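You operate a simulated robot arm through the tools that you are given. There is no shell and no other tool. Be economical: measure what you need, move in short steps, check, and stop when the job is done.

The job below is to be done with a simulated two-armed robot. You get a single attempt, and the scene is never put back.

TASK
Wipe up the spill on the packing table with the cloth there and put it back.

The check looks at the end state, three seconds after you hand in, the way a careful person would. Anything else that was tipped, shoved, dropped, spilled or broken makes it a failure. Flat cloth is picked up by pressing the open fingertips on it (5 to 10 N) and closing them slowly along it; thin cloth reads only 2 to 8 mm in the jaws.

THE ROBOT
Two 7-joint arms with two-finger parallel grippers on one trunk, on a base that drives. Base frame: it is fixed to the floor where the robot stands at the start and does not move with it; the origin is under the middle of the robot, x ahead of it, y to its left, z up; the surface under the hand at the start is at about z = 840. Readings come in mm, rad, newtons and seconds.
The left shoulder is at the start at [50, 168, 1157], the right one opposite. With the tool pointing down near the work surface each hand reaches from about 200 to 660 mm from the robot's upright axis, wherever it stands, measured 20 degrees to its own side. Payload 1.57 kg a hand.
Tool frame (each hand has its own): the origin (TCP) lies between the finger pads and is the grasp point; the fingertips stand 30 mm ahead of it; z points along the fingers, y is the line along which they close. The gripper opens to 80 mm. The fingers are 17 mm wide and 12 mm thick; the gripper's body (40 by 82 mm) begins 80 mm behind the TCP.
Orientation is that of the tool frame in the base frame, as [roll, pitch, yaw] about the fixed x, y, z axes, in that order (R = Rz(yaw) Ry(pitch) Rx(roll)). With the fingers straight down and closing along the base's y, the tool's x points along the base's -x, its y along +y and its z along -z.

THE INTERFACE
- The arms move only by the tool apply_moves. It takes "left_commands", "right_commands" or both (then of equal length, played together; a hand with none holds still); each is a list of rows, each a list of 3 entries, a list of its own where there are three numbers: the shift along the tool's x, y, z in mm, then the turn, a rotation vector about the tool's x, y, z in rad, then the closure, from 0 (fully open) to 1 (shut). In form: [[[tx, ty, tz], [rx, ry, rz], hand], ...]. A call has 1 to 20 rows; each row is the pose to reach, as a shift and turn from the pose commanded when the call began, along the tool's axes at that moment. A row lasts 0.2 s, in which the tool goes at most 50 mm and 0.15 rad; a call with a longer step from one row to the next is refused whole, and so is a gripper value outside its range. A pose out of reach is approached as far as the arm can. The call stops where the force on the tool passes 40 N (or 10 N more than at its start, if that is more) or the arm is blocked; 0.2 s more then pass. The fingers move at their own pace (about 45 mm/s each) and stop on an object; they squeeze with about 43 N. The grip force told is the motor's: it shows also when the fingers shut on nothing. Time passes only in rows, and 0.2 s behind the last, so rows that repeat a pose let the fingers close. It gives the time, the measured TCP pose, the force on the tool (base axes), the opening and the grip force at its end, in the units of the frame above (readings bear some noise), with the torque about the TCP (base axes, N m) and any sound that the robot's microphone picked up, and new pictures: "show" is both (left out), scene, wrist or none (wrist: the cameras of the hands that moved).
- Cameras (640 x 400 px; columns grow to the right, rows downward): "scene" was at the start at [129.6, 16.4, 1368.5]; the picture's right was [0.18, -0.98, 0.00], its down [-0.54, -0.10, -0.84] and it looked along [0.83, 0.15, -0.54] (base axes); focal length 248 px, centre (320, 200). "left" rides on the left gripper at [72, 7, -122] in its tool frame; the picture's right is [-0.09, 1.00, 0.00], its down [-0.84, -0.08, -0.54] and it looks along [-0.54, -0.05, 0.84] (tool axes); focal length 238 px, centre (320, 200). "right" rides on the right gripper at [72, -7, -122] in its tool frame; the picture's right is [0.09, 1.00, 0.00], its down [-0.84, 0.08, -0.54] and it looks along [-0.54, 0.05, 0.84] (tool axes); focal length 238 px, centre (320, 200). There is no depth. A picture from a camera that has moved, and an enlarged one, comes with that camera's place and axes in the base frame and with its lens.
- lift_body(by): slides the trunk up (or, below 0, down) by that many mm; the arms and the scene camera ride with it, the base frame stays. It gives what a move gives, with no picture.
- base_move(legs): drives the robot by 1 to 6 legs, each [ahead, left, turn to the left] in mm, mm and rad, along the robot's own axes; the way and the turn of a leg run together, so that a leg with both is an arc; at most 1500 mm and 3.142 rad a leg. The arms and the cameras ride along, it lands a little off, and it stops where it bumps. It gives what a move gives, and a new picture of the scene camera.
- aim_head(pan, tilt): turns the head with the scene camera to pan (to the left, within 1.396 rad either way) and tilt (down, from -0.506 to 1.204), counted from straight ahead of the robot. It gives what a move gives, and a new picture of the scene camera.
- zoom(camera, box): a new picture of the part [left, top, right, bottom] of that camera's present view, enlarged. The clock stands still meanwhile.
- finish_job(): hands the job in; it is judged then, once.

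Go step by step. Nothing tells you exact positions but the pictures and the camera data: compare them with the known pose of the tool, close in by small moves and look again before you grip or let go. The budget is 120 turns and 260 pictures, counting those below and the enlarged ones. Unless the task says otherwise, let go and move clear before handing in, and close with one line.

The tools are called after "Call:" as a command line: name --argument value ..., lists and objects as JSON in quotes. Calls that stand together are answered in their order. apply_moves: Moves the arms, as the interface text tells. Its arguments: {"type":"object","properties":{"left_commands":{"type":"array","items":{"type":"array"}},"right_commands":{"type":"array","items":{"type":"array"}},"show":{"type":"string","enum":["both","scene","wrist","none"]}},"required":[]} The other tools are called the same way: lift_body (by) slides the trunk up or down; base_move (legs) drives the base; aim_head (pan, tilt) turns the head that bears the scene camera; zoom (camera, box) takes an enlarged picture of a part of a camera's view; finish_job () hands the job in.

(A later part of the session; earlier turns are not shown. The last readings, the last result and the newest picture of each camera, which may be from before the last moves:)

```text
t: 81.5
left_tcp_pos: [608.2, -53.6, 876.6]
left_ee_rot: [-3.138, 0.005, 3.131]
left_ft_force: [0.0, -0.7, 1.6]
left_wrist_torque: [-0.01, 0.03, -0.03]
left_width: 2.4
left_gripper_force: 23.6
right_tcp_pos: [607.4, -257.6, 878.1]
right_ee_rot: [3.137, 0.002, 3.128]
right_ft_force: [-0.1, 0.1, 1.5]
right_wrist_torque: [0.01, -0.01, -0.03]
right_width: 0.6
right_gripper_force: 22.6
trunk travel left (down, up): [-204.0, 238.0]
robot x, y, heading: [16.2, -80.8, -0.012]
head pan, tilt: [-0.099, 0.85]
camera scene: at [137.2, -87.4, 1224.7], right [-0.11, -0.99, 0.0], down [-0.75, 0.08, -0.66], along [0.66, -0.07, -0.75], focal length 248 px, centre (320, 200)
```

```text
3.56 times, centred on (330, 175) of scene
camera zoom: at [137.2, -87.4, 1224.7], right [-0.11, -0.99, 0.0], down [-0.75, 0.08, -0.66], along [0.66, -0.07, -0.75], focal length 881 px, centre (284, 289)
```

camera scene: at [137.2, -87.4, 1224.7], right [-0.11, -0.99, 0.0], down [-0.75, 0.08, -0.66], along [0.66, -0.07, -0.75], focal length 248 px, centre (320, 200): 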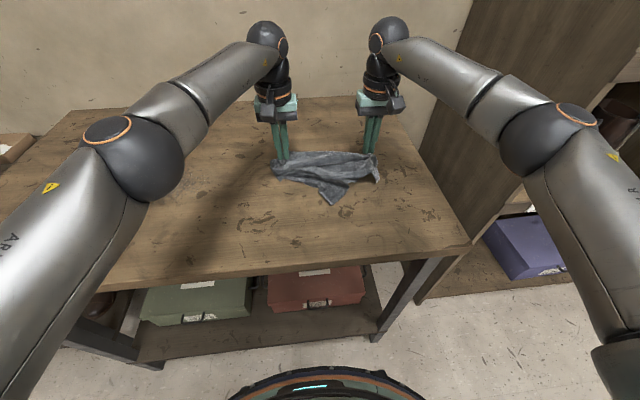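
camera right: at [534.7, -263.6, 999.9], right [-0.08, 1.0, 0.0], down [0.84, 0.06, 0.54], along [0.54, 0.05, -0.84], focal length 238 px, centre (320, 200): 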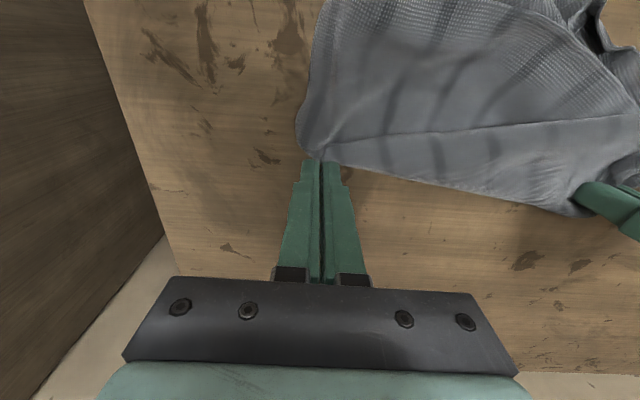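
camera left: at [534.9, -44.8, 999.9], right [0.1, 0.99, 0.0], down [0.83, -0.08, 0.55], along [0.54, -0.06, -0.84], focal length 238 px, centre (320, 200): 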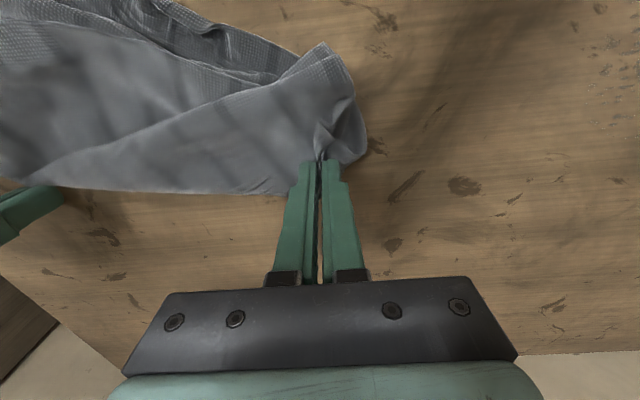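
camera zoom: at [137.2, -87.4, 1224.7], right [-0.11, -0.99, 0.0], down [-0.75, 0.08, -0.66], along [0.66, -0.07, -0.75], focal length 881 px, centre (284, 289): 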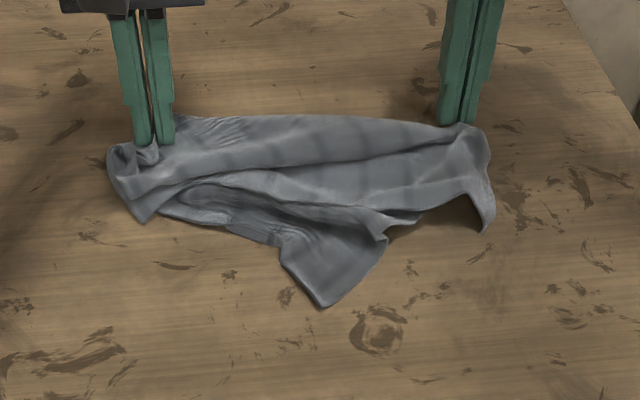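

Still holding both ends. I'll lift again and re-lay with a longer forward drag, which smoothed the cloth well the first time.

Call:
apply_moves --left_commands '[[[5, 0, -35], [0, 0, 0], 1.0], [[20, 0, -75], [0, 0, 0], 1.0], [[40, 0, -115], [0, 0, 0], 1.0], [[60, 0, -155], [0, 0, 0], 1.0], [[85, 0, -195], [0, 0, 0], 1.0], [[110, 0, -230], [0, 0, 0], 1.0], [[150, 0, -245], [0, 0, 0], 1.0], [[190, 0, -245], [0, 0, 0], 1.0], [[230, 0, -245], [0, 0, 0], 1.0], [[230, 0, -245], [0, 0, 0], 1.0], [[230, 0, -245], [0, 0, 0], 1.0]]' --right_commands '[[[5, 0, -35], [0, 0, 0], 1.0], [[20, 0, -75], [0, 0, 0], 1.0], [[40, 0, -115], [0, 0, 0], 1.0], [[60, 0, -155], [0, 0, 0], 1.0], [[85, 0, -195], [0, 0, 0], 1.0], [[110, 0, -230], [0, 0, 0], 1.0], [[150, 0, -245], [0, 0, 0], 1.0], [[190, 0, -245], [0, 0, 0], 1.0], [[230, 0, -245], [0, 0, 0], 1.0], [[230, 0, -245], [0, 0, 0], 1.0], [[230, 0, -245], [0, 0, 0], 1.0]]'

Call:
zoom --camera "scene" --box '[220, 110, 440, 270]'

```text
t: 83.9
left_tcp_pos: [375.3, -49.6, 1118.5]
left_ee_rot: [-3.136, 0.003, 3.133]
left_ft_force: [-0.2, 0.0, 0.0]
left_wrist_torque: [0.01, 0.03, 0.02]
left_width: 2.6
left_gripper_force: 23.6
right_tcp_pos: [374.7, -254.7, 1122.5]
right_ee_rot: [3.138, 0.002, 3.127]
right_ft_force: [0.9, 0.2, -0.7]
right_wrist_torque: [0.03, 0.01, 0.01]
right_width: 0.6
right_gripper_force: 22.9
trunk travel left (down, up): [-204.0, 238.0]
robot x, y, heading: [15.9, -79.4, -0.011]
head pan, tilt: [-0.099, 0.85]
camera scene: at [137.4, -87.4, 1224.6], right [-0.11, -0.99, 0.0], down [-0.75, 0.08, -0.66], along [0.66, -0.07, -0.75], focal length 248 px, centre (320, 200)
camera right: at [303.2, -260.9, 1244.0], right [-0.08, 1.0, 0.0], down [0.84, 0.06, 0.54], along [0.54, 0.05, -0.84], focal length 238 px, centre (320, 200)
camera left: at [302.1, -39.9, 1241.6], right [0.1, 0.99, 0.0], down [0.83, -0.08, 0.55], along [0.54, -0.06, -0.84], focal length 238 px, centre (320, 200)
```

scene: 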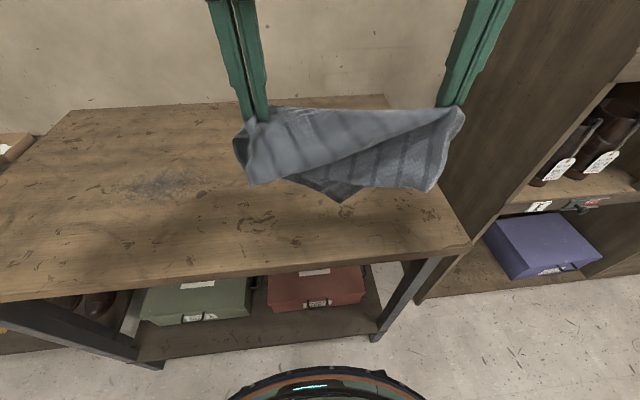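
right: 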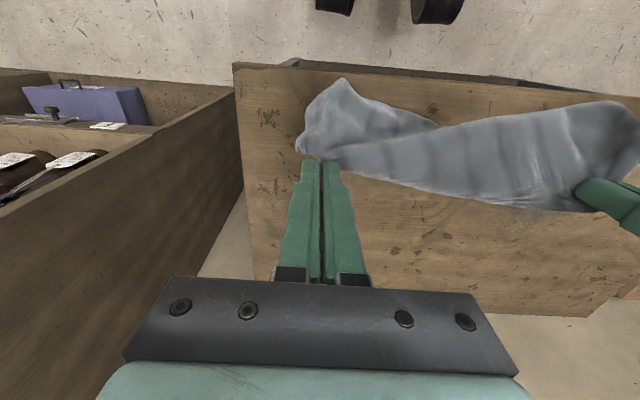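
left: 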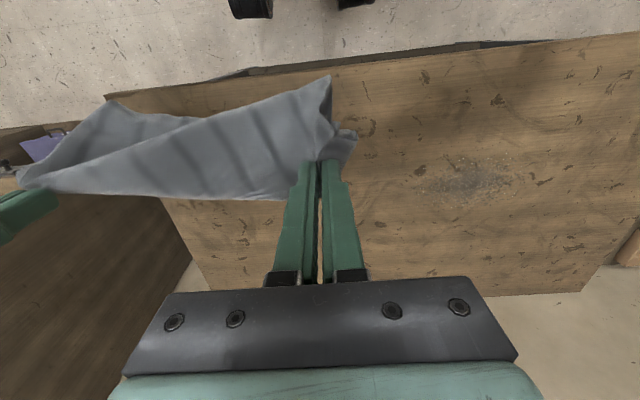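

```text
2.50 times, centred on (330, 190) of scene
camera zoom: at [137.4, -87.4, 1224.6], right [-0.11, -0.99, 0.0], down [-0.75, 0.08, -0.66], along [0.66, -0.07, -0.75], focal length 619 px, centre (295, 225)
```

zoom: 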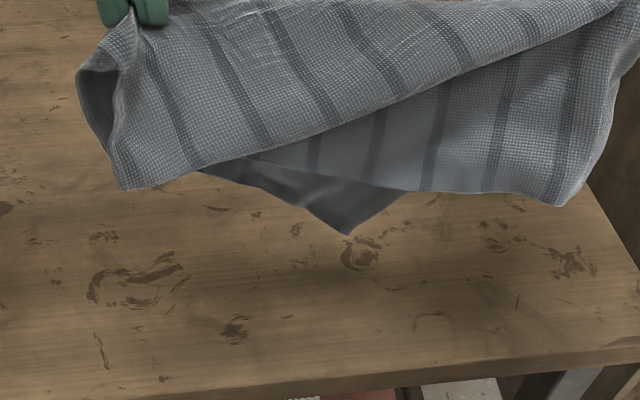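

The cloth now hangs more openly. I'll lay it with a longer forward sweep and slightly more spread.

Call:
apply_moves --left_commands '[[[0, 0, 40], [0, 0, 0], 1.0], [[-20, 2, 75], [0, 0, 0], 1.0], [[-50, 3, 105], [0, 0, 0], 1.0], [[-85, 4, 135], [0, 0, 0], 1.0], [[-118, 5, 165], [0, 0, 0], 1.0], [[-148, 6, 192], [0, 0, 0], 1.0], [[-175, 7, 212], [0, 0, 0], 1.0], [[-200, 8, 228], [0, 0, 0], 1.0], [[-220, 8, 237], [0, 0, 0], 1.0], [[-232, 8, 241], [0, 0, 0], 1.0], [[-232, 8, 241], [0, 0, 0], 1.0]]' --right_commands '[[[0, 0, 40], [0, 0, 0], 1.0], [[-20, 0, 75], [0, 0, 0], 1.0], [[-50, 0, 105], [0, 0, 0], 1.0], [[-85, 0, 135], [0, 0, 0], 1.0], [[-118, 0, 165], [0, 0, 0], 1.0], [[-148, 0, 192], [0, 0, 0], 1.0], [[-175, 0, 214], [0, 0, 0], 1.0], [[-200, 0, 231], [0, 0, 0], 1.0], [[-220, 0, 241], [0, 0, 0], 1.0], [[-232, 0, 245], [0, 0, 0], 1.0], [[-232, 0, 245], [0, 0, 0], 1.0]]' --show "none"

Call:
zoom --camera "scene" --box '[240, 120, 420, 230]'

```text
t: 86.3
left_tcp_pos: [609.7, -45.4, 881.5]
left_ee_rot: [-3.136, 0.005, 3.129]
left_ft_force: [0.7, -0.5, -0.2]
left_wrist_torque: [-0.03, -0.01, -0.02]
left_width: 2.8
left_gripper_force: 24.0
right_tcp_pos: [610.6, -257.0, 876.9]
right_ee_rot: [3.138, 0.001, 3.128]
right_ft_force: [0.0, 1.1, 0.1]
right_wrist_torque: [0.02, -0.01, 0.01]
right_width: 1.0
right_gripper_force: 22.9
trunk travel left (down, up): [-204.0, 238.0]
robot x, y, heading: [16.1, -77.3, -0.013]
head pan, tilt: [-0.099, 0.85]
```

```text
3.56 times, centred on (330, 175) of scene
camera zoom: at [137.3, -87.4, 1224.6], right [-0.11, -0.99, 0.0], down [-0.75, 0.08, -0.66], along [0.66, -0.07, -0.75], focal length 881 px, centre (284, 289)
```

zoom: 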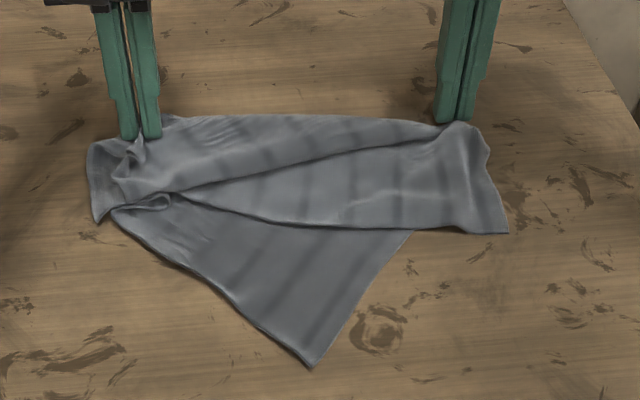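

Flatter now. The bottom layer's free corner points toward me at about (419, −134) and belongs at the near right. I'll release with the right hand and fetch that corner.

Call:
apply_moves --right_commands '[[[0, 0, 0], [0, 0, 0], 0.6], [[0, 0, 0], [0, 0, 0], 0.6], [[0, 0, -45], [0, 0, 0], 0.7], [[30, 25, -60], [0, 0, 0], 0.7], [[65, 55, -60], [0, 0, 0], 0.7], [[100, 80, -60], [0, 0, 0], 0.7], [[130, 105, -55], [0, 0, 0], 0.7], [[156, 125, -30], [0, 0, 0], 0.7], [[156, 125, -20], [0, 0, 0], 0.7], [[156, 125, -20], [0, 0, 0], 0.7]]'

```text
t: 88.5
left_tcp_pos: [610.0, -44.4, 882.0]
left_ee_rot: [-3.136, 0.006, 3.131]
left_ft_force: [-0.9, -0.4, -0.9]
left_wrist_torque: [-0.01, 0.0, -0.02]
left_width: 2.1
left_gripper_force: 24.1
right_tcp_pos: [454.3, -130.2, 897.5]
right_ee_rot: [3.138, 0.003, 3.129]
right_ft_force: [-0.1, -0.2, 0.7]
right_wrist_torque: [-0.02, 0.02, 0.0]
right_width: 24.0
right_gripper_force: 0.0
trunk travel left (down, up): [-204.0, 238.0]
robot x, y, heading: [19.0, -76.2, -0.009]
head pan, tilt: [-0.099, 0.85]
camera scene: at [137.4, -87.4, 1224.6], right [-0.11, -0.99, 0.0], down [-0.75, 0.08, -0.66], along [0.66, -0.07, -0.75], focal length 248 px, centre (320, 200)
camera right: at [382.9, -135.7, 1019.3], right [-0.08, 1.0, 0.0], down [0.84, 0.06, 0.54], along [0.54, 0.05, -0.84], focal length 238 px, centre (320, 200)
```

scene: 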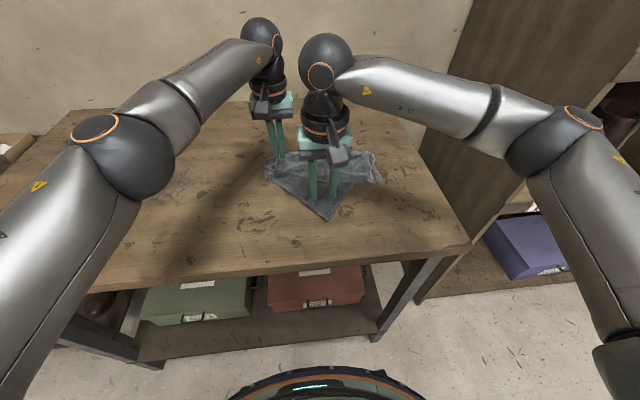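
right: 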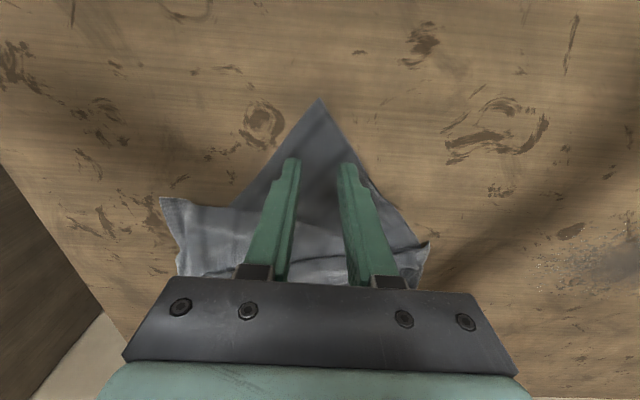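

Well centred over the corner. I'll press and close on it.

Call:
apply_moves --right_commands '[[[0, 0, 14], [0, 0, 0], 0.7], [[0, 0, 21], [0, 0, 0], 0.7], [[0, 0, 25], [0, 0, 0], 0.7], [[0, 0, 26], [0, 0, 0], 0.7], [[0, 0, 26], [0, 0, 0], 0.76], [[0, 0, 26], [0, 0, 0], 0.82], [[0, 0, 26], [0, 0, 0], 0.88], [[0, 0, 26], [0, 0, 0], 0.94], [[0, 0, 26], [0, 0, 0], 1.0], [[0, 0, 26], [0, 0, 0], 1.0], [[0, 0, 26], [0, 0, 0], 1.0]]' --show "none"

```text
t: 90.9
left_tcp_pos: [609.2, -44.6, 880.7]
left_ee_rot: [-3.137, 0.005, 3.132]
left_ft_force: [-0.2, 0.3, 0.8]
left_wrist_torque: [0.01, -0.02, -0.03]
left_width: 2.7
left_gripper_force: 23.8
right_tcp_pos: [455.3, -130.2, 872.2]
right_ee_rot: [3.139, 0.003, 3.127]
right_ft_force: [0.0, 0.3, 1.1]
right_wrist_torque: [-0.03, 0.01, 0.03]
right_width: 0.2
right_gripper_force: 21.2
trunk travel left (down, up): [-204.0, 238.0]
robot x, y, heading: [18.2, -80.3, -0.016]
head pan, tilt: [-0.099, 0.85]
```

It missed because there was too little pressure on a single layer. I'll open, press about 2 mm deeper and retry.

Call:
apply_moves --right_commands '[[[0, 0, -4], [0, 0, 0], 0.65], [[0, 0, -4], [0, 0, 0], 0.65], [[0, 0, -4], [0, 0, 0], 0.65], [[0, 0, 1], [0, 0, 0], 0.65], [[0, 0, 2.2], [0, 0, 0], 0.65], [[0, 0, 2.2], [0, 0, 0], 0.65], [[0, 0, 2.2], [0, 0, 0], 0.7], [[0, 0, 2.2], [0, 0, 0], 0.75], [[0, 0, 2.2], [0, 0, 0], 0.8], [[0, 0, 2.2], [0, 0, 0], 0.85], [[0, 0, 2.2], [0, 0, 0], 0.9], [[0, 0, 2.2], [0, 0, 0], 0.95], [[0, 0, 2.2], [0, 0, 0], 1.0], [[0, 0, 2.2], [0, 0, 0], 1.0], [[0, 0, 2.2], [0, 0, 0], 1.0]]' --show "wrist"

```text
t: 94.1
left_tcp_pos: [608.9, -44.4, 881.7]
left_ee_rot: [-3.137, 0.006, 3.131]
left_ft_force: [-0.5, 0.3, -0.3]
left_wrist_torque: [0.0, 0.01, 0.01]
left_width: 2.6
left_gripper_force: 24.1
right_tcp_pos: [455.2, -130.5, 871.2]
right_ee_rot: [3.135, 0.005, 3.127]
right_ft_force: [1.6, -1.9, 21.4]
right_wrist_torque: [-0.09, 0.02, 0.0]
right_width: 2.5
right_gripper_force: 23.2
trunk travel left (down, up): [-204.0, 238.0]
robot x, y, heading: [14.4, -77.8, -0.012]
head pan, tilt: [-0.099, 0.85]
camera right: at [383.0, -135.8, 993.0], right [-0.08, 1.0, 0.0], down [0.84, 0.06, 0.55], along [0.54, 0.05, -0.84], focal length 238 px, centre (320, 200)
```

right: 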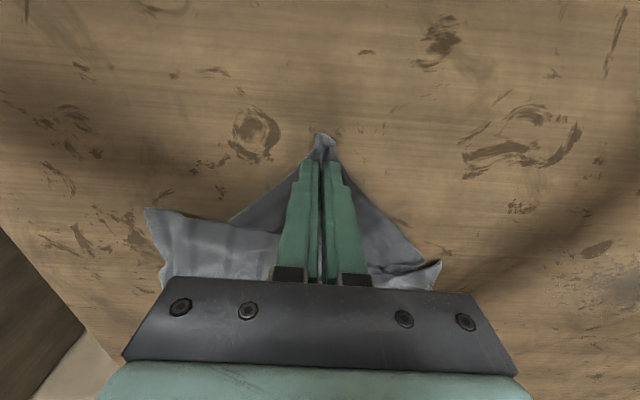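

Gripped (2.5 mm). I'll pull this corner, just off the table, to the near right.

Call:
apply_moves --right_commands '[[[0, 0, -10], [0, 0, 0], 1.0], [[0, -25, -10], [0, 0, 0], 1.0], [[0, -50, -10], [0, 0, 0], 1.0], [[0, -75, -10], [0, 0, 0], 1.0], [[0, -100, -9], [0, 0, 0], 1.0], [[0, -125, -8], [0, 0, 0], 1.0], [[0, -125, -8], [0, 0, 0], 1.0]]' --show "none"

Call:
zoom --camera "scene" --box '[240, 120, 420, 230]'

```text
t: 95.7
left_tcp_pos: [605.4, -53.5, 880.1]
left_ee_rot: [-3.123, -0.006, 3.118]
left_ft_force: [-21.2, -28.1, -0.5]
left_wrist_torque: [-0.9, 0.69, -0.51]
left_width: 4.5
left_gripper_force: 24.7
right_tcp_pos: [453.0, -251.4, 877.5]
right_ee_rot: [3.123, 0.01, 3.133]
right_ft_force: [21.2, 27.0, -0.2]
right_wrist_torque: [0.77, -0.61, 0.32]
right_width: 3.0
right_gripper_force: 24.2
trunk travel left (down, up): [-204.0, 238.0]
robot x, y, heading: [17.2, -77.8, -0.012]
head pan, tilt: [-0.099, 0.85]
```

```text
3.56 times, centred on (330, 175) of scene
camera zoom: at [137.4, -87.4, 1224.6], right [-0.11, -0.99, 0.0], down [-0.75, 0.08, -0.66], along [0.66, -0.07, -0.75], focal length 881 px, centre (284, 289)
```

zoom: 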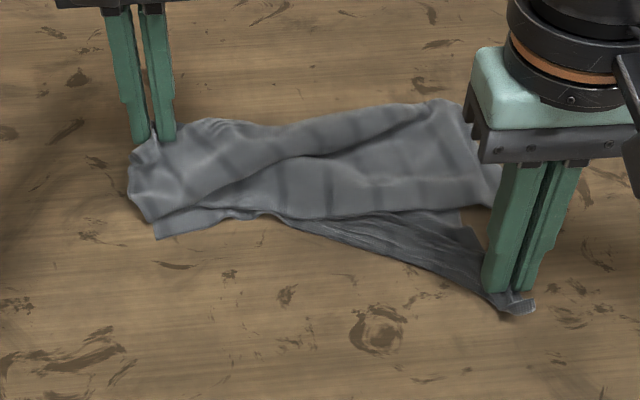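

The tension shows both hands hold ends of the same free edge: the left has its near-left corner. I'll bring the left hand back along the left side to its proper near-left place.

Call:
apply_moves --left_commands '[[[15, 0, -5], [0, 0, 0], 1.0], [[40, 0, -8], [0, 0, 0], 1.0], [[65, 2, -8], [0, 0, 0], 1.0], [[90, 4, -8], [0, 0, 0], 1.0], [[115, 6, -8], [0, 0, 0], 1.0], [[140, 8, -6], [0, 0, 0], 1.0], [[155, 8, -2], [0, 0, 0], 1.0], [[155, 8, -2], [0, 0, 0], 1.0]]' --right_commands '[[[0, 0, 0], [0, 0, 0], 1.0], [[0, 0, 0], [0, 0, 0], 1.0], [[0, 0, 0], [0, 0, 0], 1.0], [[0, 0, 0], [0, 0, 0], 1.0], [[0, 0, 0], [0, 0, 0], 1.0], [[0, -4, 0], [0, 0, 0], 1.0], [[0, -8, 0], [0, 0, 0], 1.0], [[0, -8, 0], [0, 0, 0], 1.0]]' --show "wrist"

Call:
zoom --camera "scene" --box '[240, 120, 420, 230]'

```text
t: 97.5
left_tcp_pos: [453.9, -34.3, 883.9]
left_ee_rot: [-3.138, 0.004, 3.131]
left_ft_force: [0.6, -8.4, 0.4]
left_wrist_torque: [-0.3, -0.01, -0.06]
left_width: 2.7
left_gripper_force: 23.8
right_tcp_pos: [454.6, -262.9, 875.4]
right_ee_rot: [3.137, 0.001, 3.13]
right_ft_force: [-0.6, 8.4, -0.1]
right_wrist_torque: [0.24, 0.04, 0.15]
right_width: 2.7
right_gripper_force: 24.5
trunk travel left (down, up): [-204.0, 238.0]
robot x, y, heading: [18.4, -82.4, -0.012]
head pan, tilt: [-0.099, 0.85]
camera right: at [381.2, -269.3, 998.6], right [-0.08, 1.0, 0.0], down [0.84, 0.06, 0.54], along [0.54, 0.05, -0.84], focal length 238 px, centre (320, 200)
camera left: at [380.2, -26.3, 1006.3], right [0.1, 0.99, -0.01], down [0.83, -0.08, 0.55], along [0.54, -0.06, -0.84], focal length 238 px, centre (320, 200)
```

right: 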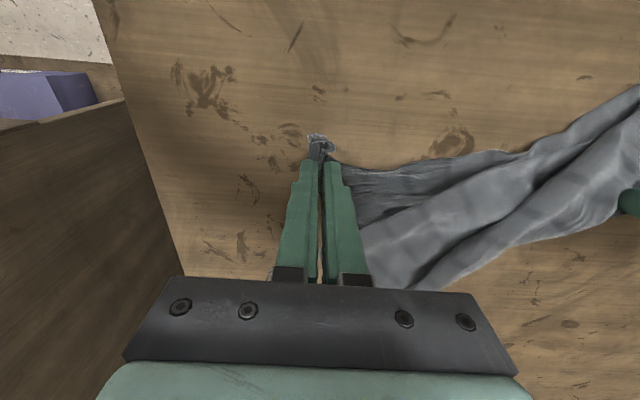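
left: 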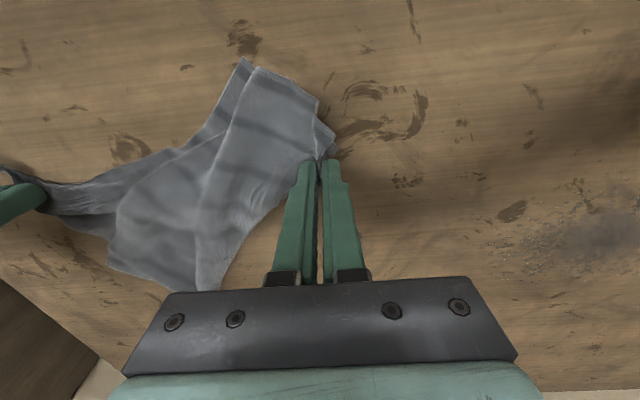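

```text
3.56 times, centred on (330, 175) of scene
camera zoom: at [137.4, -87.4, 1224.6], right [-0.11, -0.99, 0.0], down [-0.75, 0.08, -0.66], along [0.66, -0.07, -0.75], focal length 881 px, centre (284, 289)
```

zoom: 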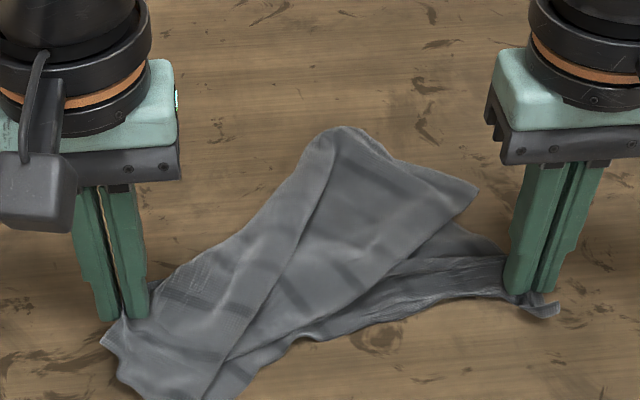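

Both hands seem to hold the two ends of one free edge, so I can lift the sheet fully open and refold it properly. I'll lift high to check.

Call:
apply_moves --left_commands '[[[0, -2, -35], [0, 0, 0], 1.0], [[5, -3, -75], [0, 0, 0], 1.0], [[10, -3, -115], [0, 0, 0], 1.0], [[15, -3, -155], [0, 0, 0], 1.0], [[20, -3, -195], [0, 0, 0], 1.0], [[20, -3, -235], [0, 0, 0], 1.0], [[20, -3, -275], [0, 0, 0], 1.0], [[20, -3, -315], [0, 0, 0], 1.0], [[20, -3, -345], [0, 0, 0], 1.0], [[20, -3, -345], [0, 0, 0], 1.0], [[20, -3, -345], [0, 0, 0], 1.0]]' --right_commands '[[[0, 2, -27], [0, 0, 0], 1.0], [[5, 3, -67], [0, 0, 0], 1.0], [[10, 3, -107], [0, 0, 0], 1.0], [[15, 3, -147], [0, 0, 0], 1.0], [[20, 3, -187], [0, 0, 0], 1.0], [[20, 3, -227], [0, 0, 0], 1.0], [[20, 3, -267], [0, 0, 0], 1.0], [[20, 3, -307], [0, 0, 0], 1.0], [[20, 3, -337], [0, 0, 0], 1.0], [[20, 3, -337], [0, 0, 0], 1.0], [[20, 3, -337], [0, 0, 0], 1.0]]' --show "scene"

```text
t: 99.9
left_tcp_pos: [426.1, -32.9, 1220.1]
left_ee_rot: [-3.134, 0.01, 3.13]
left_ft_force: [-0.3, -7.6, -0.1]
left_wrist_torque: [-0.27, -0.04, -0.11]
left_width: 2.9
left_gripper_force: 24.3
left hand out of reach, approached as far as the arm can: row 9, 10, 11
right_tcp_pos: [434.4, -260.9, 1213.1]
right_ee_rot: [3.136, 0.002, 3.13]
right_ft_force: [-0.5, 7.9, 0.8]
right_wrist_torque: [0.22, 0.05, 0.15]
right_width: 2.4
right_gripper_force: 23.5
trunk travel left (down, up): [-204.0, 238.0]
robot x, y, heading: [17.9, -80.8, -0.009]
head pan, tilt: [-0.099, 0.85]
camera scene: at [137.3, -87.4, 1224.6], right [-0.11, -0.99, 0.0], down [-0.75, 0.08, -0.66], along [0.66, -0.07, -0.75], focal length 248 px, centre (320, 200)
```

scene: 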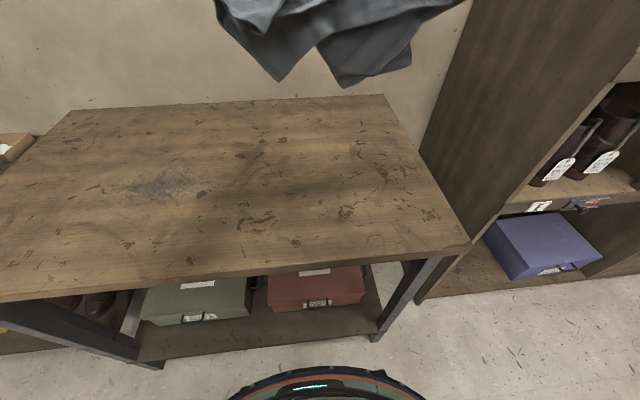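

Call:
aim_head --pan -0.1 --tilt 0.3

```text
t: 100.9
left_tcp_pos: [426.3, -32.4, 1219.6]
left_ee_rot: [-3.136, 0.008, 3.131]
left_ft_force: [0.7, -8.5, -0.9]
left_wrist_torque: [-0.27, -0.02, -0.1]
left_width: 2.7
left_gripper_force: 23.9
right_tcp_pos: [433.4, -260.9, 1214.2]
right_ee_rot: [3.136, 0.0, 3.126]
right_ft_force: [-0.7, 9.4, -0.8]
right_wrist_torque: [0.25, 0.03, 0.17]
right_width: 2.6
right_gripper_force: 24.1
trunk travel left (down, up): [-204.0, 238.0]
robot x, y, heading: [23.1, -82.9, -0.008]
head pan, tilt: [-0.099, 0.3]
camera scene: at [152.5, -89.1, 1272.9], right [-0.11, -0.99, 0.0], down [-0.29, 0.03, -0.95], along [0.95, -0.11, -0.3], focal length 248 px, centre (320, 200)
```

scene: 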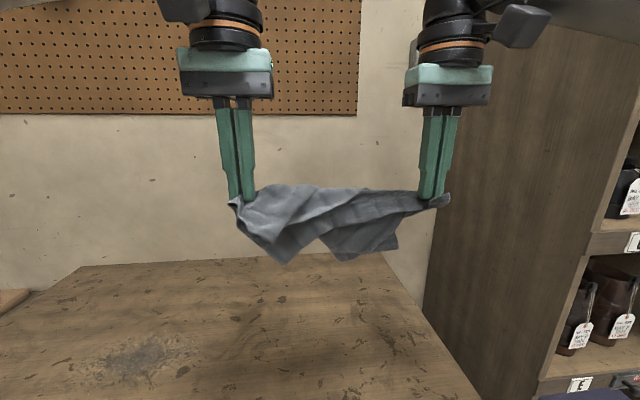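

Call:
zoom --camera "scene" --box '[210, 160, 470, 280]'

Call:
zoom --camera "left" --box '[0, 40, 400, 240]'

Call:
zoom --camera "right" --box '[240, 40, 640, 240]'

```text
2.46 times, centred on (340, 220) of scene
camera zoom: at [152.5, -89.1, 1272.9], right [-0.11, -0.99, 0.0], down [-0.29, 0.03, -0.95], along [0.95, -0.11, -0.3], focal length 610 px, centre (271, 151)
```

zoom: 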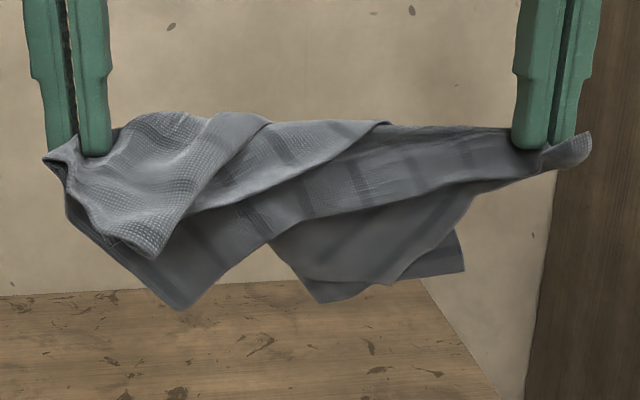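

```text
1.60 times, centred on (200, 140) of left
camera zoom: at [353.8, -23.4, 1342.5], right [0.1, 0.99, -0.01], down [0.83, -0.08, 0.55], along [0.55, -0.06, -0.84], focal length 381 px, centre (512, 296)
```

zoom: 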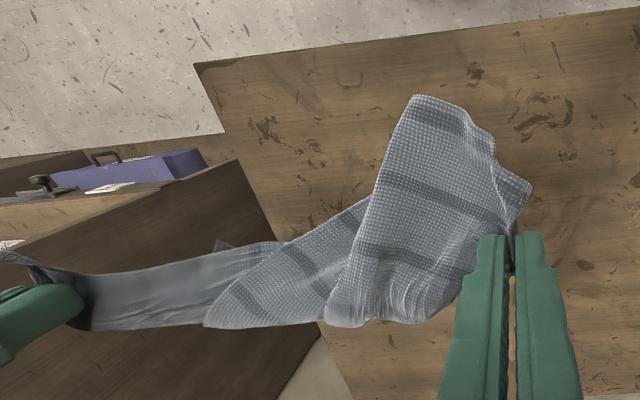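

```text
1.60 times, centred on (440, 140) of right
camera zoom: at [362.5, -267.0, 1335.2], right [-0.08, 1.0, 0.0], down [0.84, 0.06, 0.54], along [0.54, 0.05, -0.84], focal length 381 px, centre (128, 296)
```

zoom: 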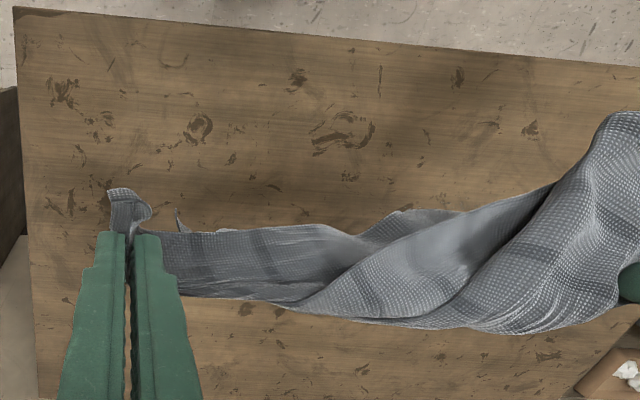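

The right hand holds a true corner but the left is gripping mid-cloth. I'll let go with the left so the cloth hangs from that one corner, then lay it out along the table so it unfolds.

Call:
apply_moves --left_commands '[[[0, 0, 0], [0, 0, 0], 0.5], [[0, 0, 0], [0, 0, 0], 0.4], [[0, 10, -5], [0, 0, 0], 0.4], [[0, 45, -5], [0, 0, 0], 0.4], [[0, 90, 0], [0, 0, 0], 0.4], [[0, 135, 20], [0, 0, 0], 0.4], [[0, 180, 40], [0, 0, 0], 0.4], [[0, 220, 60], [0, 0, 0], 0.4], [[0, 250, 70], [0, 0, 0], 0.4], [[0, 250, 70], [0, 0, 0], 0.4], [[0, 250, 70], [0, 0, 0], 0.4], [[0, 250, 70], [0, 0, 0], 0.4]]' --right_commands '[[[0, 0, 0], [0, 0, 0], 1.0], [[0, 0, 0], [0, 0, 0], 1.0], [[0, 0, 0], [0, 0, 0], 1.0], [[0, 0, 0], [0, 0, 0], 1.0], [[0, 10, 0], [0, 0, 0], 1.0], [[0, 45, 10], [0, 0, 0], 1.0], [[0, 85, 20], [0, 0, 0], 1.0], [[-2, 125, 30], [0, 0, 0], 1.0], [[-4, 165, 40], [0, 0, 0], 1.0], [[-6, 205, 50], [0, 0, 0], 1.0], [[-6, 215, 55], [0, 0, 0], 1.0], [[-6, 215, 55], [0, 0, 0], 1.0]]' --show "none"

Call:
aim_head --pan 0.0 --tilt 0.65

```text
t: 103.5
left_tcp_pos: [427.4, 216.6, 1146.1]
left_ee_rot: [-3.137, 0.005, 3.132]
left_ft_force: [-0.5, 0.4, 0.3]
left_wrist_torque: [0.01, 0.0, -0.01]
left_width: 48.0
left_gripper_force: 0.2
right_tcp_pos: [442.5, -47.6, 1159.2]
right_ee_rot: [3.138, 0.003, 3.128]
right_ft_force: [1.2, 0.1, -0.4]
right_wrist_torque: [0.01, 0.01, 0.02]
right_width: 2.3
right_gripper_force: 23.9
trunk travel left (down, up): [-204.0, 238.0]
robot x, y, heading: [17.3, -77.5, -0.007]
head pan, tilt: [-0.099, 0.3]
```

```text
t: 104.3
left_tcp_pos: [428.2, 217.2, 1147.1]
left_ee_rot: [-3.135, 0.005, 3.131]
left_ft_force: [0.6, 0.0, -0.1]
left_wrist_torque: [0.0, 0.0, 0.02]
left_width: 48.3
left_gripper_force: 0.2
right_tcp_pos: [442.4, -47.2, 1159.9]
right_ee_rot: [3.139, 0.002, 3.128]
right_ft_force: [-0.5, -0.4, 0.0]
right_wrist_torque: [-0.01, 0.0, 0.0]
right_width: 2.3
right_gripper_force: 23.8
trunk travel left (down, up): [-204.0, 238.0]
robot x, y, heading: [18.7, -77.9, -0.015]
head pan, tilt: [0.0, 0.649]
camera scene: at [146.5, -79.8, 1241.3], right [-0.01, -1.0, 0.0], down [-0.6, 0.01, -0.8], along [0.8, -0.01, -0.6], focal length 248 px, centre (320, 200)
```

scene: 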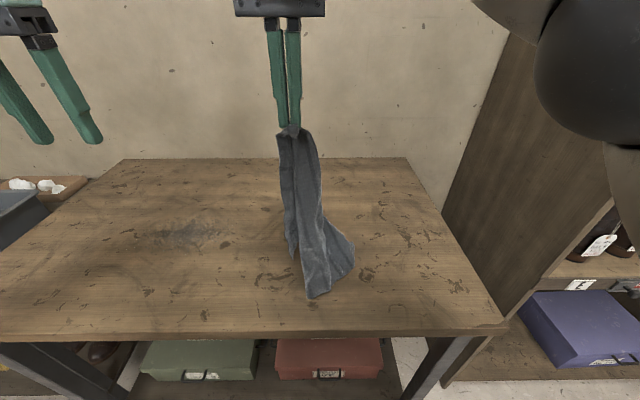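

The cloth hangs freely now. There's little room to stretch it out to the right, so I'll tuck the left hand in and drive left 250 mm, leaving space to lay it full length.

Call:
apply_moves --left_commands '[[[0, -40, 0], [0, 0, 0], 0.4], [[0, -75, 0], [0, 0, 0], 0.4], [[0, -75, 0], [0, 0, 0], 0.4]]' --show "none"

Call:
base_move --legs '[[0, 250, 0]]'

```text
t: 105.1
left_tcp_pos: [428.5, 140.3, 1146.9]
left_ee_rot: [-3.137, 0.004, 3.132]
left_ft_force: [0.0, -0.6, -0.9]
left_wrist_torque: [0.01, -0.02, 0.03]
left_width: 47.8
left_gripper_force: 0.0
right_tcp_pos: [443.1, -48.9, 1160.1]
right_ee_rot: [3.138, 0.002, 3.127]
right_ft_force: [-0.8, 0.1, 0.0]
right_wrist_torque: [-0.01, 0.03, 0.01]
right_width: 2.1
right_gripper_force: 23.6
trunk travel left (down, up): [-204.0, 238.0]
robot x, y, heading: [15.4, -80.9, -0.012]
head pan, tilt: [0.0, 0.649]
```

```text
t: 108.0
left_tcp_pos: [431.7, 393.7, 1147.3]
left_ee_rot: [-3.136, 0.005, 3.129]
left_ft_force: [0.3, 0.1, 0.2]
left_wrist_torque: [-0.01, 0.0, -0.02]
left_width: 47.9
left_gripper_force: 0.0
right_tcp_pos: [444.6, 204.9, 1159.3]
right_ee_rot: [3.137, 0.002, 3.128]
right_ft_force: [0.2, 0.4, 0.2]
right_wrist_torque: [0.0, 0.02, 0.04]
right_width: 2.3
right_gripper_force: 23.7
trunk travel left (down, up): [-204.0, 238.0]
robot x, y, heading: [18.1, 172.2, -0.011]
head pan, tilt: [0.0, 0.649]
camera scene: at [149.5, 173.0, 1241.2], right [-0.01, -1.0, 0.0], down [-0.6, 0.01, -0.8], along [0.8, -0.01, -0.6], focal length 248 px, centre (320, 200)
```

scene: 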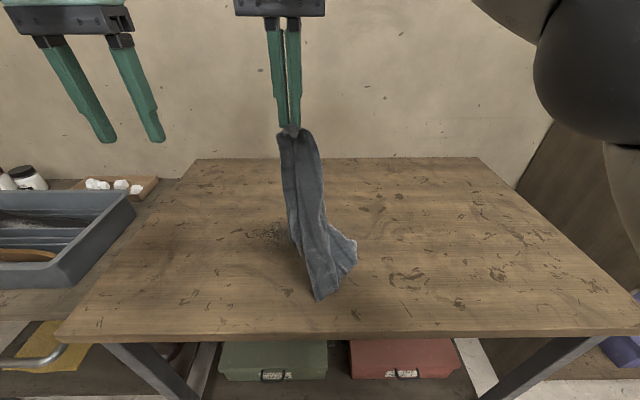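

The tail rests on the table near (400, 170). I'll lay the cloth out toward the right.

Call:
apply_moves --right_commands '[[[-5, -45, 0], [0, 0, 0], 1.0], [[-10, -90, 0], [0, 0, 0], 1.0], [[-15, -135, 10], [0, 0, 0], 1.0], [[-20, -178, 25], [0, 0, 0], 1.0], [[-25, -218, 48], [0, 0, 0], 1.0], [[-30, -255, 75], [0, 0, 0], 1.0], [[-35, -290, 105], [0, 0, 0], 1.0], [[-39, -320, 137], [0, 0, 0], 1.0], [[-43, -347, 170], [0, 0, 0], 1.0], [[-46, -372, 203], [0, 0, 0], 1.0], [[-49, -394, 233], [0, 0, 0], 1.0], [[-52, -412, 258], [0, 0, 0], 1.0], [[-54, -427, 274], [0, 0, 0], 1.0], [[-55, -437, 280], [0, 0, 0], 1.0], [[-55, -437, 280], [0, 0, 0], 1.0]]' --show "none"

Call:
aim_head --pan -0.3 --tilt 0.75

Call:
zoom --camera "scene" --box '[200, 130, 480, 310]'

```text
t: 111.2
left_tcp_pos: [431.3, 393.0, 1147.8]
left_ee_rot: [-3.138, 0.004, 3.13]
left_ft_force: [0.1, 0.7, 0.2]
left_wrist_torque: [-0.04, -0.02, -0.01]
left_width: 48.0
left_gripper_force: 0.0
right_tcp_pos: [495.3, -231.8, 878.4]
right_ee_rot: [3.139, 0.002, 3.128]
right_ft_force: [0.4, -0.2, -0.6]
right_wrist_torque: [0.01, 0.01, -0.02]
right_width: 2.3
right_gripper_force: 23.7
trunk travel left (down, up): [-204.0, 238.0]
robot x, y, heading: [22.9, 174.0, -0.011]
head pan, tilt: [0.0, 0.649]
```

```text
t: 112.0
left_tcp_pos: [431.8, 392.0, 1147.4]
left_ee_rot: [-3.135, 0.005, 3.13]
left_ft_force: [-0.1, 0.6, 0.6]
left_wrist_torque: [-0.04, -0.05, 0.01]
left_width: 47.9
left_gripper_force: 0.1
right_tcp_pos: [495.1, -232.1, 879.4]
right_ee_rot: [3.137, 0.002, 3.126]
right_ft_force: [0.0, 0.4, 0.5]
right_wrist_torque: [-0.02, 0.01, 0.05]
right_width: 1.9
right_gripper_force: 24.0
trunk travel left (down, up): [-204.0, 238.0]
robot x, y, heading: [20.5, 172.7, -0.004]
head pan, tilt: [-0.3, 0.75]
camera scene: at [141.6, 148.6, 1232.6], right [-0.31, -0.95, 0.0], down [-0.65, 0.21, -0.73], along [0.7, -0.22, -0.68], focal length 248 px, centre (320, 200)
```

scene: 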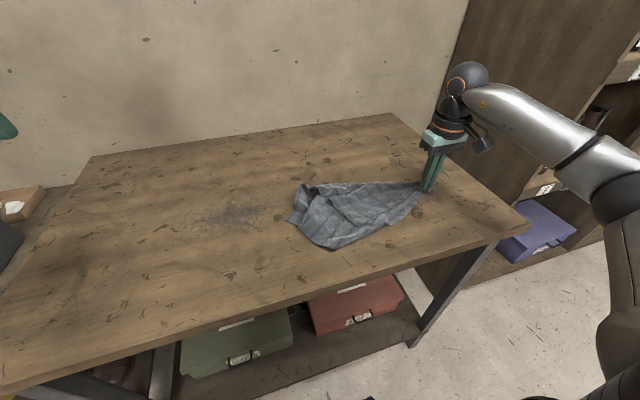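

```text
2.22 times, centred on (340, 220) of scene
camera zoom: at [141.6, 148.6, 1232.6], right [-0.31, -0.95, 0.0], down [-0.65, 0.21, -0.73], along [0.7, -0.22, -0.68], focal length 550 px, centre (276, 156)
```

zoom: 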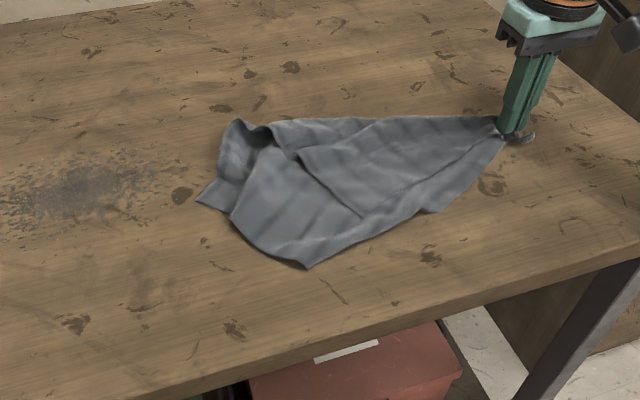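

Call:
zoom --camera "scene" --box '[280, 170, 440, 260]'

Call:
zoom --camera "right" --box '[240, 0, 640, 240]'

```text
4.00 times, centred on (360, 215) of scene
camera zoom: at [141.6, 148.6, 1232.6], right [-0.31, -0.95, 0.0], down [-0.65, 0.21, -0.73], along [0.7, -0.22, -0.68], focal length 991 px, centre (160, 140)
```

zoom: 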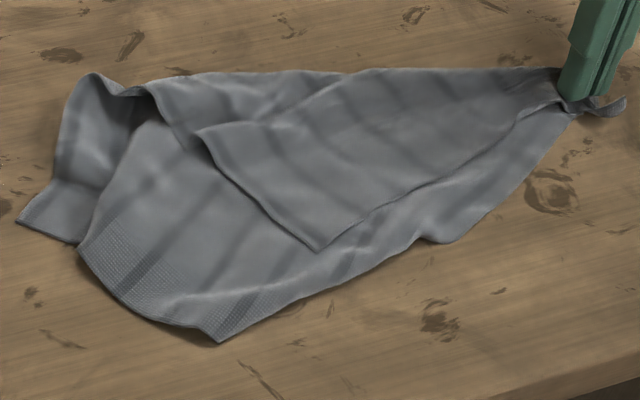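

```text
1.60 times, centred on (440, 120) of right
camera zoom: at [423.0, -237.6, 1000.7], right [-0.08, 1.0, 0.0], down [0.84, 0.06, 0.54], along [0.54, 0.05, -0.84], focal length 381 px, centre (128, 328)
```

zoom: 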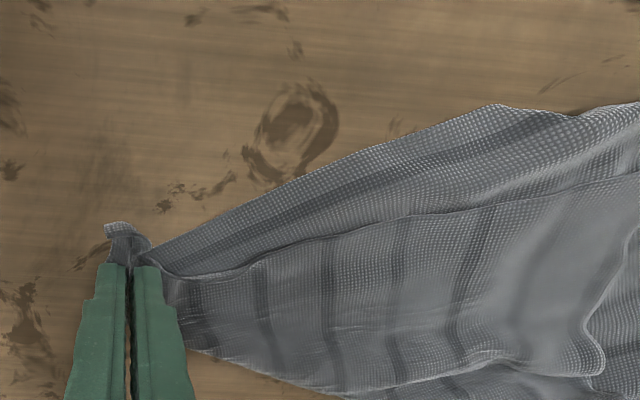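

This is clear now: the right hand holds corner A, and the neighbouring corner D of the same short edge lies on top near (440, −32). I'll try to reach D with the left hand so I can lift the sheet by that whole edge.

Call:
apply_moves --left_commands '[[[0, -42, 15], [0, 0, 0], 0.7], [[-4, -84, 30], [0, 0, 0], 0.7], [[-8, -126, 45], [0, 0, 0], 0.7], [[-12, -168, 60], [0, 0, 0], 0.7], [[-16, -210, 75], [0, 0, 0], 0.7], [[-20, -252, 90], [0, 0, 0], 0.7], [[-24, -294, 105], [0, 0, 0], 0.7], [[-28, -336, 125], [0, 0, 0], 0.7], [[-32, -376, 150], [0, 0, 0], 0.7], [[-34, -412, 180], [0, 0, 0], 0.7], [[-36, -444, 215], [0, 0, 0], 0.7], [[-36, -444, 238], [0, 0, 0], 0.7], [[-36, -444, 238], [0, 0, 0], 0.7]]'

```text
t: 114.8
left_tcp_pos: [440.9, 7.5, 936.1]
left_ee_rot: [-3.137, 0.005, 3.129]
left_ft_force: [0.0, -0.4, -0.3]
left_wrist_torque: [0.0, -0.01, 0.02]
left_width: 24.1
left_gripper_force: 0.1
left hand out of reach, approached as far as the arm can: row 9, 10, 11, 12, 13
right_tcp_pos: [495.0, -232.3, 879.4]
right_ee_rot: [3.138, 0.003, 3.129]
right_ft_force: [0.1, -0.7, 0.7]
right_wrist_torque: [0.03, 0.03, 0.01]
right_width: 2.2
right_gripper_force: 23.7
trunk travel left (down, up): [-204.0, 238.0]
robot x, y, heading: [19.3, 173.1, -0.011]
head pan, tilt: [-0.3, 0.75]
camera scene: at [141.6, 148.4, 1232.6], right [-0.31, -0.95, 0.0], down [-0.65, 0.21, -0.73], along [0.7, -0.22, -0.68], focal length 248 px, centre (320, 200)
camera left: at [367.4, 15.7, 1059.1], right [0.1, 0.99, -0.01], down [0.83, -0.08, 0.55], along [0.54, -0.06, -0.84], focal length 238 px, centre (320, 200)
```

scene: 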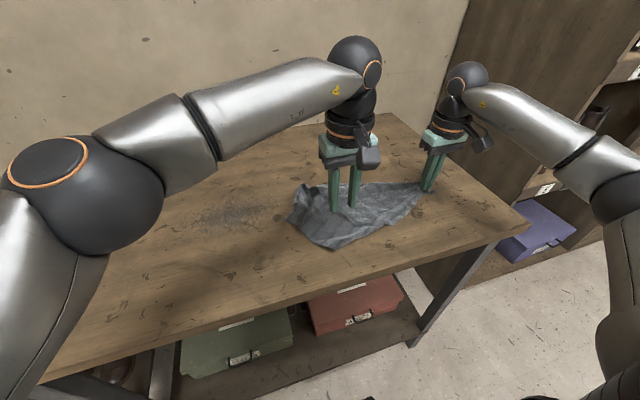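
left: 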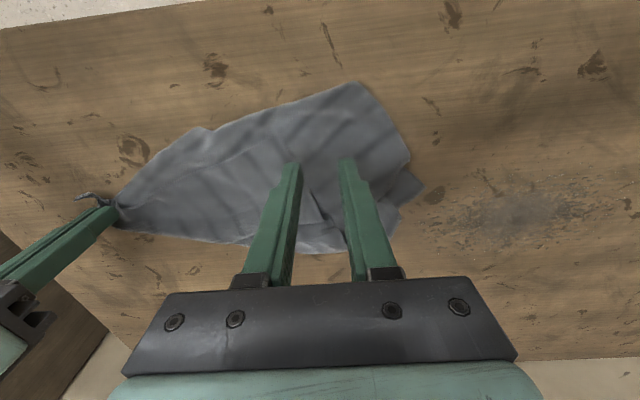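

Out of reach from here. I'll leave the cloth lying, release with the right hand, raise both hands, drive right 200 mm and regrip both corners there.

Call:
apply_moves --left_commands '[[[0, 0, -30], [0, 0, 0], 0.7], [[0, 20, -65], [0, 0, 0], 0.7], [[0, 60, -85], [0, 0, 0], 0.7], [[0, 100, -95], [0, 0, 0], 0.7], [[0, 145, -95], [0, 0, 0], 0.7], [[0, 190, -95], [0, 0, 0], 0.7], [[0, 220, -95], [0, 0, 0], 0.7], [[0, 220, -95], [0, 0, 0], 0.7], [[0, 220, -95], [0, 0, 0], 0.7]]' --right_commands '[[[0, 0, 0], [0, 0, 0], 0.6], [[0, 0, 0], [0, 0, 0], 0.5], [[0, 0, -40], [0, 0, 0], 0.5], [[0, 0, -80], [0, 0, 0], 0.5], [[0, 40, -100], [0, 0, 0], 0.6], [[0, 85, -110], [0, 0, 0], 0.65], [[0, 130, -110], [0, 0, 0], 0.65], [[0, 175, -110], [0, 0, 0], 0.65], [[0, 210, -110], [0, 0, 0], 0.65]]' --show "none"

Call:
zoom --camera "scene" --box '[260, 150, 460, 280]'

```text
t: 116.8
left_tcp_pos: [442.0, 226.7, 1029.9]
left_ee_rot: [-3.135, 0.006, 3.129]
left_ft_force: [0.0, 0.4, 0.0]
left_wrist_torque: [-0.02, -0.02, -0.02]
left_width: 24.0
left_gripper_force: 0.0
left hand out of reach, approached as far as the arm can: row 1
right_tcp_pos: [499.5, -21.7, 987.8]
right_ee_rot: [3.138, 0.001, 3.127]
right_ft_force: [0.5, -0.6, -0.6]
right_wrist_torque: [0.02, -0.01, 0.0]
right_width: 28.0
right_gripper_force: 0.2
trunk travel left (down, up): [-204.0, 238.0]
robot x, y, heading: [20.0, 171.9, -0.014]
head pan, tilt: [-0.3, 0.75]
```

```text
3.08 times, centred on (360, 215) of scene
camera zoom: at [141.6, 148.7, 1232.6], right [-0.31, -0.95, 0.0], down [-0.65, 0.21, -0.73], along [0.7, -0.23, -0.68], focal length 762 px, centre (197, 154)
```

zoom: 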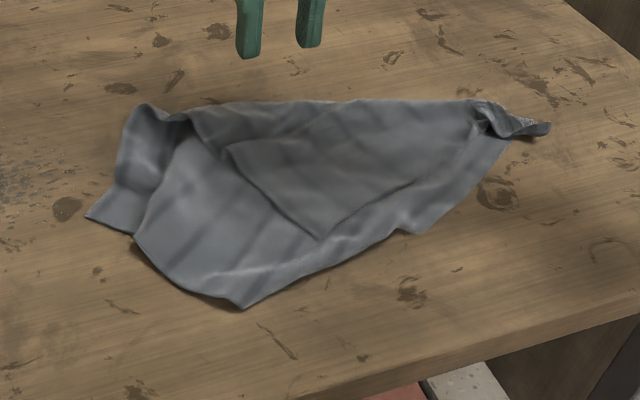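

The cloth stayed in place and the hands are clear. Driving right 200 mm.

Call:
base_move --legs '[[0, -200, 0]]'

Call:
aim_head --pan -0.1 --tilt 0.8

Call:
zoom --camera "scene" --box '[220, 130, 420, 260]'

```text
t: 119.1
left_tcp_pos: [439.5, 26.5, 1029.5]
left_ee_rot: [-3.135, 0.004, 3.132]
left_ft_force: [0.8, 0.2, 0.4]
left_wrist_torque: [0.04, 0.0, 0.03]
left_width: 24.0
left_gripper_force: 0.1
right_tcp_pos: [497.2, -222.3, 987.9]
right_ee_rot: [3.138, 0.001, 3.128]
right_ft_force: [-0.3, 0.3, -1.0]
right_wrist_torque: [-0.01, -0.01, 0.01]
right_width: 28.0
right_gripper_force: 0.1
trunk travel left (down, up): [-204.0, 238.0]
robot x, y, heading: [15.7, -26.5, -0.008]
head pan, tilt: [-0.3, 0.75]
camera scene: at [139.2, -51.7, 1232.6], right [-0.31, -0.95, 0.0], down [-0.65, 0.21, -0.73], along [0.7, -0.22, -0.68], focal length 248 px, centre (320, 200)
```

scene: 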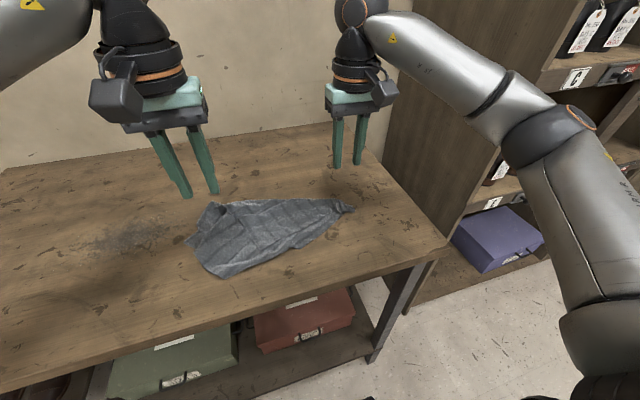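

```text
t: 119.9
left_tcp_pos: [439.1, 25.5, 1029.6]
left_ee_rot: [-3.136, 0.005, 3.131]
left_ft_force: [-0.7, -0.3, -0.2]
left_wrist_torque: [-0.01, 0.04, -0.01]
left_width: 24.0
left_gripper_force: 0.0
right_tcp_pos: [495.9, -221.3, 985.5]
right_ee_rot: [3.137, 0.003, 3.127]
right_ft_force: [-0.4, -0.3, -0.3]
right_wrist_torque: [-0.01, 0.0, 0.01]
right_width: 28.0
right_gripper_force: 0.0
trunk travel left (down, up): [-204.0, 238.0]
robot x, y, heading: [15.2, -27.9, -0.01]
head pan, tilt: [-0.099, 0.799]
camera scene: at [140.5, -35.1, 1228.6], right [-0.11, -0.99, 0.0], down [-0.71, 0.08, -0.7], along [0.69, -0.08, -0.72], focal length 248 px, centre (320, 200)
```

scene: 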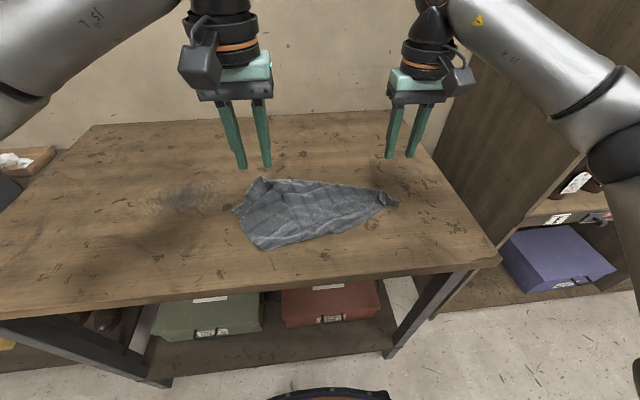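

```text
3.08 times, centred on (320, 195) of scene
camera zoom: at [140.5, -35.1, 1228.6], right [-0.11, -0.99, 0.0], down [-0.71, 0.08, -0.7], along [0.69, -0.08, -0.72], focal length 762 px, centre (320, 215)
```

zoom: 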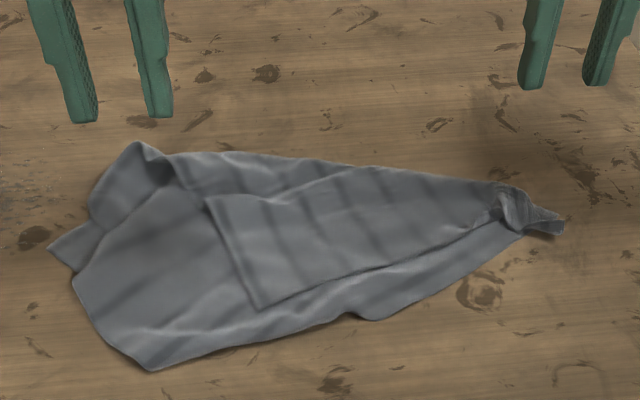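

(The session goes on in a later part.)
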